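You operate a simulated robot arm through the tools that you are given. There is no shell and no other tool. Be economical: measure what you need, move in short steps, check, and stop when the job is done.

Carry out the task below with a simulated robot arm. There is one attempt and no reset: what you move stays moved.

TASK
Put the rubber bush labelled "2" from the top of the small-parts bench on the yellow-ended plate and the rubber bush marked "3" on the grey green-ended plate.

It is judged by the outcome, as a careful person would: the job done as asked, and still so three seconds after it is handed in. It fails if anything else is knocked over, pushed out of place, dropped, spilled or broken.

THE ROBOT
A 7-joint arm with a two-finger parallel gripper, fixed in place. Base frame: the origin is at the foot of the arm, x ahead of it, y to its left, z up; the work surface is at about z = 0. Lengths are in mm, angles in degrees, forces in N, time in s.
With the tool pointing down near the work surface it reaches from about 240 to 620 mm from the base axis. Its first joint turns from -66.0 to 66.0 degrees. Payload 2.6 kg.
Tool frame: the origin (TCP) lies between the finger pads and is the grasp point; the fingertips stand 30 mm ahead of it; z points along the fingers, y is the line along which they close. The gripper opens to 94 mm. The fingers are 28 mm wide and 10 mm thick; the gripper's body (50 by 96 mm) begins 55 mm behind the TCP.
Orientation is that of the tool frame in the base frame, as a unit quaternion [w, x, y, z]. With the fingers straight down and closing along the base's y, the tool's x points along the base's -x, its y along +y and its z along -z.

THE INTERFACE
- The arm moves only by the tool play_rows. Its argument "targets" is a list that holds one entry, the list of rows, each a list of 6 numbers: the shift along the tool's x, y, z in mm, then the turn, a rotation vector about the tool's x, y, z in degrees. In form: [[[dx, dy, dz, ax, ay, az], ...]]. A call has 1 to 12 rows; each row shifts and turns the commanded pose from where the row before left it, along the tool's axes as they then stand. "gripper" is the closure, from 0 (fully open) to 1 (shut), set as the call begins (left out, the last holds). A row lasts 0.2 s, in which the tool goes at most 50 mm and 8.6 degrees; a call with a longer step from one row to the next is refused whole, and so is a gripper value outside its range. A pose out of reach is approached as far as the arm can. The call stops where the force on the tool passes 40 N (or 10 N more than at its start, if that is more) or the arm is blocked; 0.2 s more then pass. The fingers move at their own pace (about 72 mm/s each) and stop on an object; they squeeze with about 24 N. The grip force told is the motor's: it shows also when the fingers shut on nothing. Time passes only in rows, and 0.2 s behind the last, so rows that do not move let the fingers close. It gives the time, the measured TCP pose, the force on the tool (base axes), the opening and the grip force at its end, in the units of the frame above (readings bear some noise).
- Cameras (640 x 400 px; columns grow to the right, rows downward): "scene" is fixed at [33.2, 436.4, 562.1]; the picture's right is [-0.61, -0.79, 0.00], its down [-0.50, 0.39, -0.78] and it looks along [0.61, -0.48, -0.63] (base axes); focal length 361 px, centre (320, 200). "wrist" rides on the gripper at [-37, 0, -58] in the tool frame; the picture's right is [0.00, -1.00, 0.00], its down [0.97, 0.00, -0.24] and it looks along [0.24, 0.00, 0.97] (tool axes); focal length 218 px, centre (320, 200).
- capture(camera): a new picture of that camera. No time passes.
- point_at(camera, pixels): for up to 12 pixels [column, row] of the newest picture of that camera ("zoom" is the newest enlarged one), the place [x, y, z] in the base frame of the surface seen there, good to about 2 mm, but the place of the scene camera against the robot may be out by one fixed shift of up to 25 mm in any direction. No time passes.
- close_up(camera, box): a new picture of the part [left, top, right, bottom] of that camera's present view, enlarged. No time passes.
- finish_job(): hands the job in; it is judged then, once.

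Work in short steps. Measure before you move; look again where a grasp or a placing could have gone wrong, and mend it. You have 60 turns and 30 pictures in all, the two below and enlarged ones among them. Open the gripper and draw the arm clear of the work before you hand the job in, unless the task says otherwise; then end with one line.

The tools are called after ">>>" by a JSON object that holds its "fn" and its "kwargs". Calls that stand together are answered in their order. play_rows: Moves the arm, as the interface text tells. Its arguments: {"type":"object","properties":{"targets":{"type":"array"},"gripper":{"type":"number"}},"required":["targets"]} The other tools are called the same way: capture (camera) takes a picture; point_at (camera, pixels) gives the place of the surface under pixels of a picture; close_up (camera, box) takes an enlarged picture of a part of a camera's view; finish_job () hands the job in.

At the start:

```text
t: 0.0
ee_pos: [365.7, 203.9, 309.2]
orientation: [0.001, 0.0, 1.0, -0.001]
contact_force: [0.6, -0.7, -0.6]
grip_width: 94.1
grasp_force: 0.0
```

scene: 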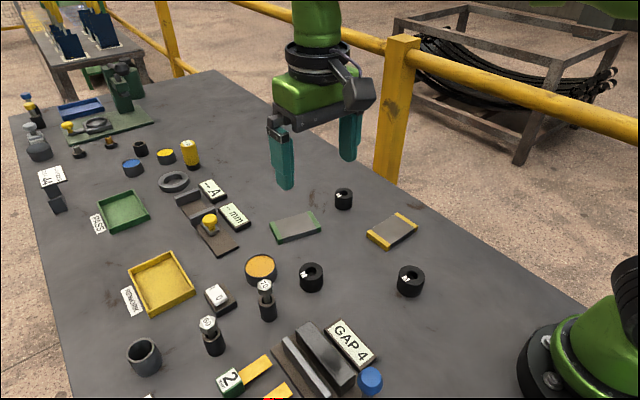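
wrist: 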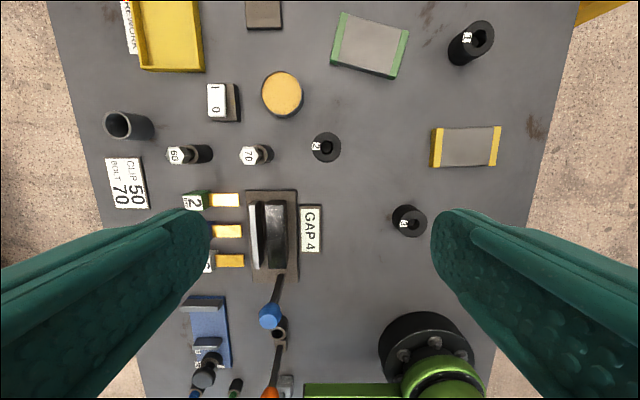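

The three black bushes are at scene (343,198), (311,277), (410,281). I enlarge the views to read their marks.

>>> {"fn": "close_up", "kwargs": {"camera": "scene", "box": [270, 170, 450, 310]}}

>>> {"fn": "close_up", "kwargs": {"camera": "wrist", "box": [300, 0, 520, 250]}}

```text
2.86 times, centred on (360, 240) of scene
```

zoom: 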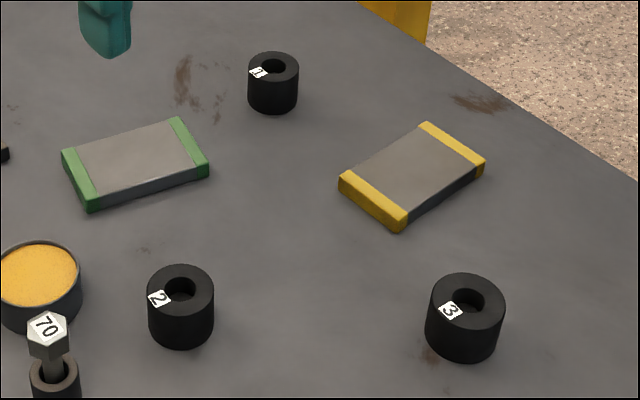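

```text
1.60 times, centred on (410, 125) of wrist
```

zoom: 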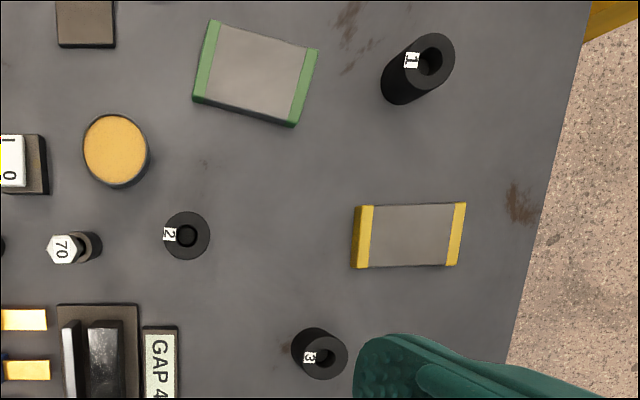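

Bush 2 is at wrist (326,147), bush 3 at (409,221). I measure their tops, the table and the plates with the wrist camera.

>>> {"fn": "capture", "kwargs": {"camera": "wrist"}}

>>> {"fn": "point_at", "kwargs": {"camera": "wrist", "pixels": [[326, 134], [338, 150], [330, 160], [316, 152], [400, 216], [412, 235], [424, 222], [412, 210], [440, 148], [492, 146], [467, 130], [467, 163]]}}

>>> {"fn": "point_at", "kwargs": {"camera": "wrist", "pixels": [[338, 40], [402, 52], [371, 22], [365, 68], [370, 46], [467, 147], [350, 190], [263, 153], [310, 215], [325, 147], [282, 95], [413, 223]]}}

>>> {"fn": "point_at", "kwargs": {"camera": "scene", "pixels": [[410, 270], [311, 267], [296, 226], [392, 230], [304, 270], [317, 266], [312, 263], [403, 274], [418, 274], [410, 290], [264, 285], [340, 322]]}}

```text
25 pictures are left
```

wrist: 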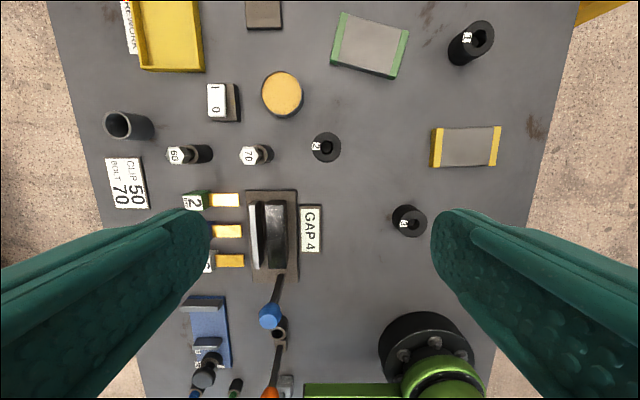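

```text
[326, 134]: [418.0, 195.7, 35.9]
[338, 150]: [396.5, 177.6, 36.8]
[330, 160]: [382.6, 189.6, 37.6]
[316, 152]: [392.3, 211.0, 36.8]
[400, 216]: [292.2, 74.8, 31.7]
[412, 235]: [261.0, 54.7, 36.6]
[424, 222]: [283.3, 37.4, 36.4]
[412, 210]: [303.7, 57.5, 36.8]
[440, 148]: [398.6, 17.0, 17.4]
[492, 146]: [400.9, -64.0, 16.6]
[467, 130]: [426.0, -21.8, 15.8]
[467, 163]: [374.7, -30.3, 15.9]
```

```text
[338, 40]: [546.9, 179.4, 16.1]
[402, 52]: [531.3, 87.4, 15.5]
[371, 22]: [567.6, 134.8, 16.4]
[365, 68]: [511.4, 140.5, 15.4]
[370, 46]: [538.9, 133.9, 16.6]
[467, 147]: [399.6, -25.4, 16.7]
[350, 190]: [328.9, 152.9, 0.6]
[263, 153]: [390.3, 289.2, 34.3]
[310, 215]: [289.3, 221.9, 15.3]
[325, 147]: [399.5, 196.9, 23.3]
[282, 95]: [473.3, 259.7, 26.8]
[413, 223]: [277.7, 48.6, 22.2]
```

```text
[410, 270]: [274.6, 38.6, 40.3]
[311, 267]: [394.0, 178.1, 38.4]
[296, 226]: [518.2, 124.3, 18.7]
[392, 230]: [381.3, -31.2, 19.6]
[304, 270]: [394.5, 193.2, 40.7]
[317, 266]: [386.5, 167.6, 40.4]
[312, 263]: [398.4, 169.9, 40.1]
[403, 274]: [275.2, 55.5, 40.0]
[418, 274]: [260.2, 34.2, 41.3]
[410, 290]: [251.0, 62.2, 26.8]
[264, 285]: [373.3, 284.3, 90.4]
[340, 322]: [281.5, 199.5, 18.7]
```

Bush 2 is centred near (400,194), top z≈37; bush 3 near (282,55); yellow plate centre (400,-25), top 16.5; green plate centre (539,134), top 16. I go above bush 2 and look again.

>>> {"fn": "play_rows", "kwargs": {"targets": [[[-11, -3, 45, 0, 0, 0], [-11, -3, 45, 0, 0, 0], [-12, -4, 45, 0, 0, 0], [0, 0, 0, 0, 0, 0]]], "gripper": 0}}

>>> {"fn": "capture", "kwargs": {"camera": "wrist"}}

```text
t: 1.0
ee_pos: [399.3, 193.8, 171.6]
orientation: [0.0, 0.0, 1.0, 0.0]
contact_force: [-0.5, -0.9, -0.3]
grip_width: 94.2
grasp_force: 0.0
```

```text
24 pictures are left
```

wrist: 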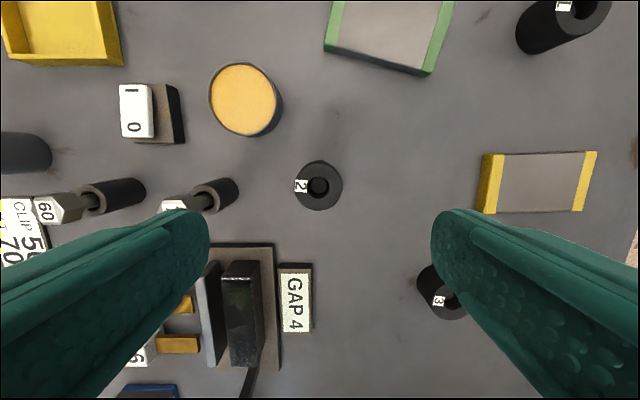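

Bush 2 centred at (319,185). The bolt "70" stands near the left finger's path at (190,200); I measure clearances.

>>> {"fn": "point_at", "kwargs": {"camera": "wrist", "pixels": [[318, 163], [318, 208], [297, 178], [340, 185], [232, 200], [236, 186], [210, 200], [190, 203], [172, 206], [275, 260], [310, 265], [240, 262]]}}

```text
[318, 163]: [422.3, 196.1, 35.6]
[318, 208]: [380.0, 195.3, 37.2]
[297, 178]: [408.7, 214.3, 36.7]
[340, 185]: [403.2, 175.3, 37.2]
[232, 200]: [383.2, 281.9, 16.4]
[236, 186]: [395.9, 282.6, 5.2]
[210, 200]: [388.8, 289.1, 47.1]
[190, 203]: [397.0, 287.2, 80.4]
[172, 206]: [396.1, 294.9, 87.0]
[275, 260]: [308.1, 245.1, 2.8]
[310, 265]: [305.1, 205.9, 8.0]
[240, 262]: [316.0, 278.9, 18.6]
```

Bush 2: centre (401,195), Ø≈41; the bolt begins at y≈275, so fingers (outer y 252) clear. Descend to z≈39 and close.

>>> {"fn": "play_rows", "kwargs": {"targets": [[[-1.5, 1, 40, 0, 0, 0], [0, 0, 40, 0, 0, 0], [0, 0, 35, 0, 0, 0], [0, 0, 18, 0, 0, 0], [0, 0, 0, 0, 0, 0]]], "gripper": 0}}

>>> {"fn": "play_rows", "kwargs": {"targets": [[[0, 0, 0, 0, 0, 0], [0, 0, 0, 0, 0, 0], [0, 0, 0, 0, 0, 0], [0, 0, 0, 0, 0, 0]]], "gripper": 1}}

```text
t: 2.2
ee_pos: [401.1, 196.7, 39.9]
orientation: [0.0, 0.0, 1.0, 0.0]
contact_force: [0.2, -0.2, 0.5]
grip_width: 93.8
grasp_force: 0.1
```

```text
t: 3.2
ee_pos: [400.4, 196.4, 40.5]
orientation: [0.0, 0.001, 1.0, 0.0]
contact_force: [-0.3, -0.2, 1.3]
grip_width: 42.5
grasp_force: 24.1
```

Held at 42.5 mm. Lift 70 mm and carry toward the yellow plate (400,-25), then look.

>>> {"fn": "play_rows", "kwargs": {"targets": [[[0, 0, 35, 0, 0, 0]]], "gripper": 1}}

```text
t: 3.5
ee_pos: [403.6, 198.0, 40.0]
orientation: [0.006, 0.002, 1.0, 0.004]
contact_force: [-2.4, -1.4, 8.4]
grip_width: 42.7
grasp_force: 23.3
stopped in row 1: the force on the tool passed its limit (the readings are from after the stop); the commanded pose is now the measured one
```

That step had the wrong sign: it pressed the bush down and the force limit stopped it. The bush is still held (42.7 mm) and z is 40. Now I lift properly, with negative tool z, and look.

>>> {"fn": "play_rows", "kwargs": {"targets": [[[0, 0, -35, 0, 0, 0], [0, 0, -35, 0, 0, 0], [0, 0, 0, 0, 0, 0]]], "gripper": 1}}

>>> {"fn": "capture", "kwargs": {"camera": "wrist"}}

>>> {"fn": "capture", "kwargs": {"camera": "scene"}}

```text
t: 4.3
ee_pos: [401.1, 196.7, 111.3]
orientation: [0.005, 0.001, 1.0, 0.003]
contact_force: [-0.1, -0.7, -0.7]
grip_width: 42.4
grasp_force: 23.5
```

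```text
23 pictures are left
```

wrist: 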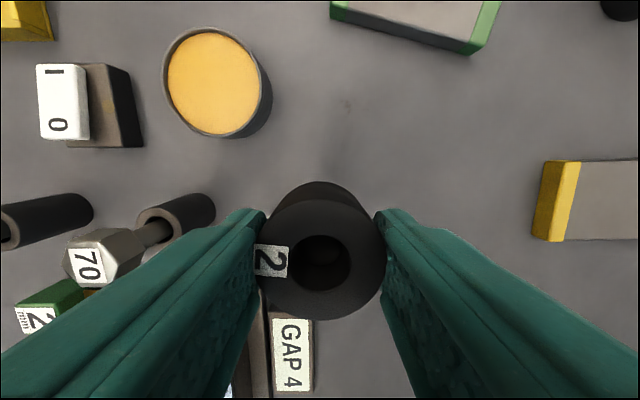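

```text
22 pictures are left
```

scene: 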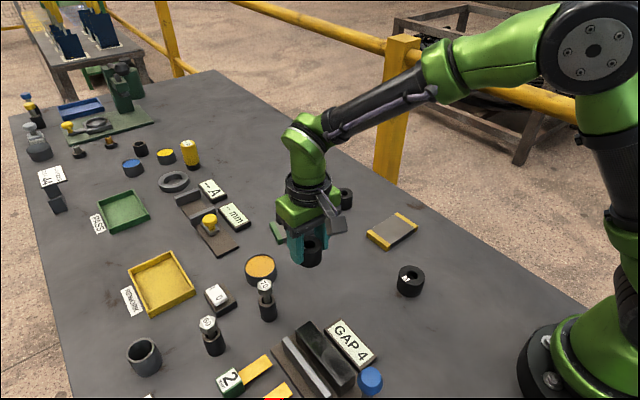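

Bush 2 is gripped well. I take out the small tilt and carry it to over the yellow plate, then recheck the plate.

>>> {"fn": "play_rows", "kwargs": {"targets": [[[0, -44, 0, 0.34, 0.57, -0.1], [0, -44, 0, 0, 0, 0], [0, -44, 0, 0, 0, 0], [0, -44, 0, 0, 0, 0], [0, -45, 0, 0, 0, 0], [0, 0, 0, 0, 0, 0]]], "gripper": 1}}

>>> {"fn": "capture", "kwargs": {"camera": "wrist"}}

```text
t: 5.7
ee_pos: [402.4, -24.9, 111.9]
orientation: [-0.001, 0.001, 1.0, 0.0]
contact_force: [0.0, 0.1, -1.0]
grip_width: 42.6
grasp_force: 24.2
```

```text
21 pictures are left
```

wrist: 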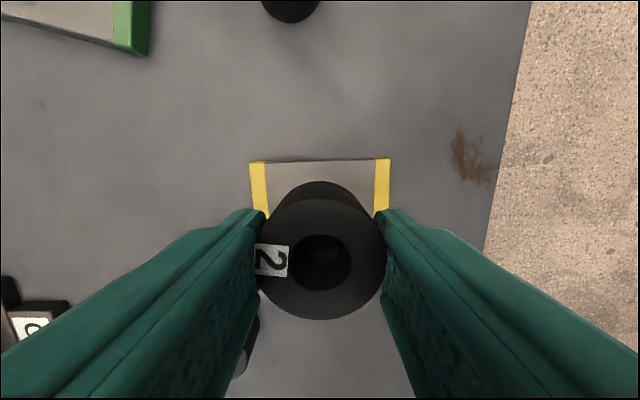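

Plate spans columns 249–391, centred. I check its far edge.

>>> {"fn": "point_at", "kwargs": {"camera": "wrist", "pixels": [[258, 163], [320, 162], [383, 161], [252, 190], [388, 190]]}}

```text
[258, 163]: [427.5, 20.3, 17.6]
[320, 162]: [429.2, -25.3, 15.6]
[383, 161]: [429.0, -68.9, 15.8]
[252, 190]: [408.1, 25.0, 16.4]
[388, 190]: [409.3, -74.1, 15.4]
```

Plate is x≈370–430, y≈-75–25; centre (400,-25). Lower to just above contact (z≈58).

>>> {"fn": "play_rows", "kwargs": {"targets": [[[2, 0, 30, 0, 0, 0], [0, 0, 18, 0, 0, 0], [0, 0, 5, 0, 0, 0], [0, 0, 0, 0, 0, 0]]], "gripper": 1}}

```text
t: 6.7
ee_pos: [400.2, -22.8, 57.8]
orientation: [0.0, 0.001, 1.0, -0.001]
contact_force: [0.2, -0.2, -0.2]
grip_width: 42.3
grasp_force: 24.4
```

Not yet touching; one mm steps down.

>>> {"fn": "play_rows", "kwargs": {"targets": [[[0, 0, 1, 0, 0, 0], [0, 0, 0.7, 0, 0, 0], [0, 0, 0, 0, 0, 0]]], "gripper": 1}}

```text
t: 7.5
ee_pos: [399.9, -22.0, 58.1]
orientation: [0.001, 0.001, 1.0, 0.0]
contact_force: [-0.5, 1.6, 7.9]
grip_width: 42.6
grasp_force: 23.8
```

Contact (7.9 N up). Release.

>>> {"fn": "play_rows", "kwargs": {"targets": [[[0, 0, 0, 0, 0, 0], [0, 0, 0, 0, 0, 0]]], "gripper": 0.3}}

>>> {"fn": "play_rows", "kwargs": {"targets": [[[0, 0, -35, 0, 0, 0], [0, 0, -45, 0, 0, 0], [0, 0, 0, 0, 0, 0]]], "gripper": 0.3}}

>>> {"fn": "capture", "kwargs": {"camera": "wrist"}}

```text
t: 8.1
ee_pos: [399.4, -23.0, 55.2]
orientation: [0.0, 0.001, 1.0, 0.0]
contact_force: [0.2, -0.8, 0.4]
grip_width: 65.6
grasp_force: 0.0
```

```text
t: 8.9
ee_pos: [400.9, -24.1, 136.1]
orientation: [0.001, 0.001, 1.0, 0.0]
contact_force: [-0.5, 0.6, -0.1]
grip_width: 66.0
grasp_force: 0.0
```

```text
20 pictures are left
```

wrist: 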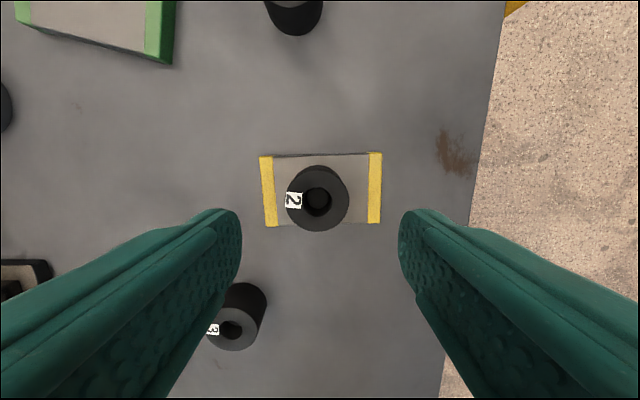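

Bush 2 stands on the yellow plate. Now move above bush 3 near (282,55), rising a little, gripper open.

>>> {"fn": "play_rows", "kwargs": {"targets": [[[0, 0, -20, 0, 0, 0], [30, 20, 0, 0, 0, 0], [30, 20, 0, 0, 0, 0], [30, 20, 0, 0, 0, 0], [29, 19, 0, 0, 0, 0], [0, 0, 0, 0, 0, 0]]], "gripper": 0}}

>>> {"fn": "capture", "kwargs": {"camera": "wrist"}}

```text
t: 10.3
ee_pos: [279.5, 56.6, 155.5]
orientation: [-0.001, 0.001, 1.0, 0.0]
contact_force: [0.0, -0.5, -0.7]
grip_width: 94.4
grasp_force: 0.0
```

```text
19 pictures are left
```

wrist: 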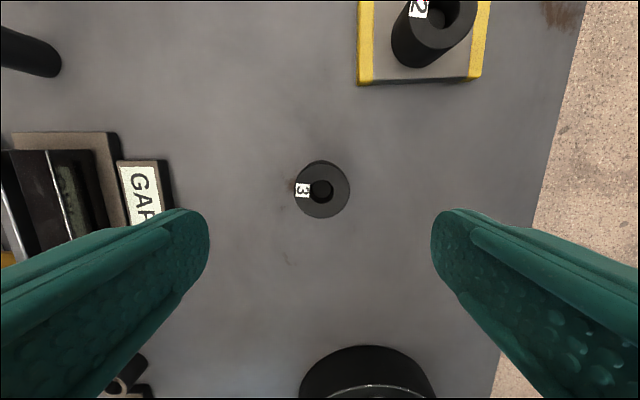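

>>> {"fn": "point_at", "kwargs": {"camera": "wrist", "pixels": [[323, 165], [323, 216], [297, 198], [347, 190], [165, 190], [370, 360], [440, 40]]}}

```text
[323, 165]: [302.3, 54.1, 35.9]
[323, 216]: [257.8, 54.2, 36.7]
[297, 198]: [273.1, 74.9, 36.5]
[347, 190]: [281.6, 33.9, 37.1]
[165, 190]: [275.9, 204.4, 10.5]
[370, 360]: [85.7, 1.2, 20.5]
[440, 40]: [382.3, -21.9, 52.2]
```

Bush 3 centre (280,54.5), surroundings clear. Descend to z≈39.5 and close.

>>> {"fn": "play_rows", "kwargs": {"targets": [[[-0.5, -2, 40, 0, 0, 0], [0, 0, 40, 0, 0, 0], [0, 0, 25, 0, 0, 0], [0, 0, 11, 0, 0, 0], [0, 0, 0, 0, 0, 0]]], "gripper": 0}}

>>> {"fn": "play_rows", "kwargs": {"targets": [[[0, 0, 0, 0, 0, 0], [0, 0, 0, 0, 0, 0], [0, 0, 0, 0, 0, 0], [0, 0, 0, 0, 0, 0]]], "gripper": 1}}

```text
t: 11.5
ee_pos: [280.2, 55.1, 39.8]
orientation: [0.001, 0.001, 1.0, 0.0]
contact_force: [-0.1, -0.3, 0.2]
grip_width: 94.0
grasp_force: 0.0
```

```text
t: 12.5
ee_pos: [281.9, 54.3, 39.6]
orientation: [0.0, 0.001, 1.0, 0.0]
contact_force: [-0.7, -0.1, 0.1]
grip_width: 46.0
grasp_force: 24.2
```

Held (46 mm). Lift 85 mm (negative z) and carry toward the green plate (539,134).

>>> {"fn": "play_rows", "kwargs": {"targets": [[[0, 0, -40, 0, 0, 0], [0, 0, -45, 0, 0, 0], [-43, 13, 0, 0, 0, 0], [-43, 13, 0, 0, 0, 0], [-43, 13, 0, 0, 0, 0], [-43, 13, 0, 0, 0, 0], [-43, 13, 0, 0, 0, 0], [-33, 13, 0, 0, 0, 0], [0, 0, 0, 0, 0, 0]]], "gripper": 1}}

>>> {"fn": "capture", "kwargs": {"camera": "wrist"}}

```text
t: 14.5
ee_pos: [528.0, 130.8, 122.6]
orientation: [0.0, 0.001, 1.0, 0.0]
contact_force: [0.1, 0.9, -1.1]
grip_width: 46.5
grasp_force: 24.0
```

```text
18 pictures are left
```

wrist: 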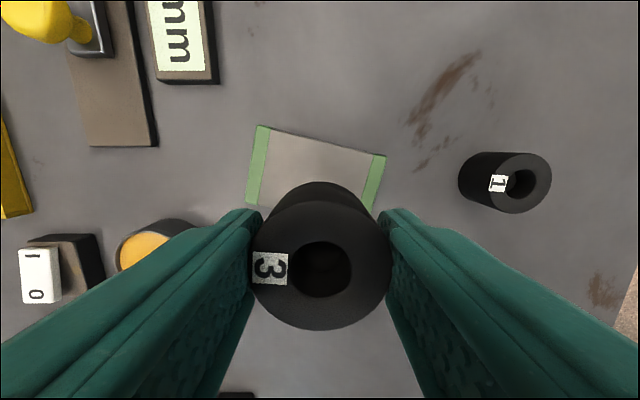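

>>> {"fn": "point_at", "kwargs": {"camera": "wrist", "pixels": [[260, 129], [320, 144], [383, 158], [250, 200], [372, 205], [470, 180], [165, 225]]}}

```text
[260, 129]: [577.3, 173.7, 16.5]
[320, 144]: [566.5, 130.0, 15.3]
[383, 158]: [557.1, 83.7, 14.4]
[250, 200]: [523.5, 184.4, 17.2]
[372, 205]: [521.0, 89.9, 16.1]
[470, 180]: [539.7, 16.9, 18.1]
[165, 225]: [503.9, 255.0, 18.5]
```

Green plate centre works out at (538,135). Shift there and lower to z≈58.

>>> {"fn": "play_rows", "kwargs": {"targets": [[[-10, 4, 0, 0, 0, 0], [0, 0, 35, 0, 0, 0], [0, 0, 25, 0, 0, 0], [0, 0, 4.5, 0, 0, 0], [0, 0, 0, 0, 0, 0]]], "gripper": 1}}

```text
t: 15.7
ee_pos: [539.3, 134.1, 56.9]
orientation: [0.0, 0.001, 1.0, 0.0]
contact_force: [0.2, 0.3, -1.3]
grip_width: 45.9
grasp_force: 24.3
```

>>> {"fn": "play_rows", "kwargs": {"targets": [[[0, 0, 0.8, 0, 0, 0], [0, 0, 0.7, 0, 0, 0], [0, 0, 0, 0, 0, 0]]], "gripper": 1}}

```text
t: 16.5
ee_pos: [539.0, 135.4, 57.2]
orientation: [0.001, 0.001, 1.0, 0.0]
contact_force: [0.4, -0.6, 0.6]
grip_width: 46.0
grasp_force: 24.1
```

No contact yet; a little further.

>>> {"fn": "play_rows", "kwargs": {"targets": [[[0, 0, 0.8, 0, 0, 0], [0, 0, 0, 0, 0, 0]]], "gripper": 1}}

```text
t: 17.1
ee_pos: [539.0, 134.4, 57.5]
orientation: [0.0, 0.001, 1.0, 0.001]
contact_force: [0.7, -0.3, -0.2]
grip_width: 46.0
grasp_force: 24.3
```

>>> {"fn": "play_rows", "kwargs": {"targets": [[[0, 0, 0.8, 0, 0, 0], [0, 0, 0, 0, 0, 0]]], "gripper": 1}}

```text
t: 17.7
ee_pos: [539.1, 136.0, 55.7]
orientation: [-0.001, 0.0, 1.0, 0.0]
contact_force: [-0.4, 0.4, -0.6]
grip_width: 46.1
grasp_force: 23.8
```

>>> {"fn": "play_rows", "kwargs": {"targets": [[[0, 0, 0.8, 0, 0, 0], [0, 0, 0, 0, 0, 0]]], "gripper": 1}}

```text
t: 18.3
ee_pos: [538.9, 135.1, 55.2]
orientation: [0.0, 0.002, 1.0, -0.001]
contact_force: [0.3, 0.5, -2.1]
grip_width: 46.1
grasp_force: 24.3
```

>>> {"fn": "play_rows", "kwargs": {"targets": [[[0, 0, 0.8, 0, 0, 0], [0, 0, 0, 0, 0, 0]]], "gripper": 1}}

```text
t: 18.9
ee_pos: [538.9, 136.0, 55.2]
orientation: [0.0, 0.001, 1.0, 0.0]
contact_force: [-0.3, 0.1, -1.2]
grip_width: 45.9
grasp_force: 24.1
```

The bush must be within about 1 mm of the plate; one more small step.

>>> {"fn": "play_rows", "kwargs": {"targets": [[[0, 0, 0.8, 0, 0, 0], [0, 0, 0, 0, 0, 0]]], "gripper": 1}}

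>>> {"fn": "close_up", "kwargs": {"camera": "scene", "box": [240, 170, 360, 260]}}

```text
t: 19.5
ee_pos: [539.6, 135.0, 53.8]
orientation: [0.001, 0.001, 1.0, 0.0]
contact_force: [-2.3, -0.8, 6.2]
grip_width: 46.0
grasp_force: 24.3
```

```text
4.44 times, centred on (300, 215) of scene
```

zoom: 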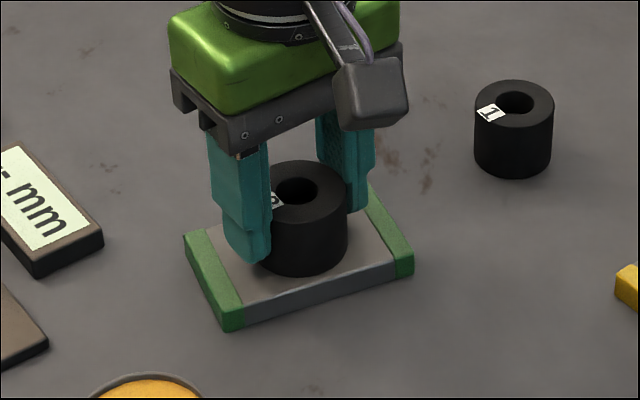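

Contact (6.2 N), bush in the middle of the plate. Release, rise and draw back.

>>> {"fn": "play_rows", "kwargs": {"targets": [[[0, 0, 0, 0, 0, 0], [0, 0, 0, 0, 0, 0]]], "gripper": 0.3}}

>>> {"fn": "play_rows", "kwargs": {"targets": [[[0, 0, -30, 0, 0, 0], [0, 0, -45, 0, 0, 0], [0, 0, -45, 0, 0, 0], [0, 0, -45, 0, 0, 0], [40, 0, -20, 0, 0, 0], [40, 0, -20, 0, 0, 0], [40, 0, 0, 0, 0, 0], [40, 0, 0, 0, 0, 0], [0, 0, 0, 0, 0, 0]]], "gripper": 0.3}}

>>> {"fn": "capture", "kwargs": {"camera": "scene"}}

>>> {"fn": "capture", "kwargs": {"camera": "wrist"}}

```text
t: 20.1
ee_pos: [538.7, 135.4, 53.6]
orientation: [0.0, 0.001, 1.0, 0.0]
contact_force: [0.4, 0.2, -0.9]
grip_width: 65.7
grasp_force: 0.1
```

```text
t: 22.1
ee_pos: [378.2, 134.8, 259.8]
orientation: [-0.001, 0.0, 1.0, 0.0]
contact_force: [-0.7, -0.1, 0.3]
grip_width: 65.7
grasp_force: 0.0
```

```text
16 pictures are left
```

scene: 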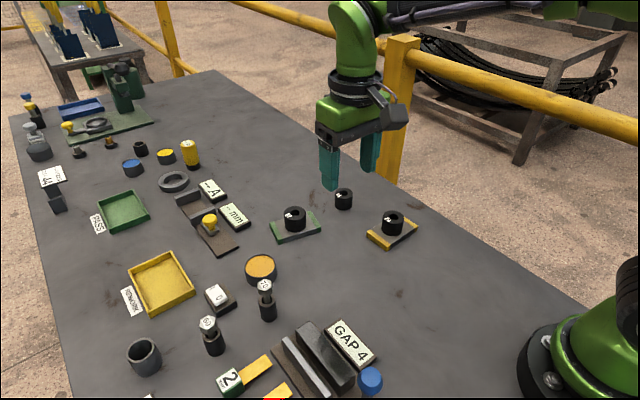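

```text
15 pictures are left
```

wrist: 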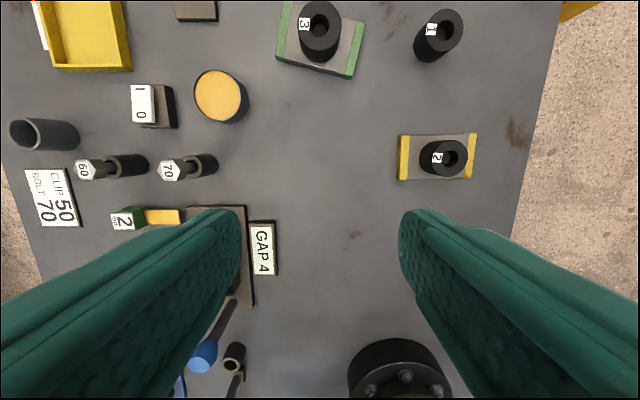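

Both bushes stand on their plates, nothing else has moved, and the arm is clear. I open fully and hand in.

>>> {"fn": "play_rows", "kwargs": {"targets": [[[0, 0, 0, 0, 0, 0], [0, 0, 0, 0, 0, 0]]], "gripper": 0}}

>>> {"fn": "finish_job", "kwargs": {}}

```text
t: 22.7
ee_pos: [379.3, 134.2, 259.3]
orientation: [0.0, 0.001, 1.0, 0.0]
contact_force: [0.2, -0.5, -0.8]
grip_width: 94.1
grasp_force: 0.0
```

```text
The job is handed in.
```

Bush "2" stands on the yellow-ended plate and bush "3" on the grey green-ended plate; I pressed bush 2 briefly into the bench by mistake before lifting it, but the last pictures show nothing else moved.
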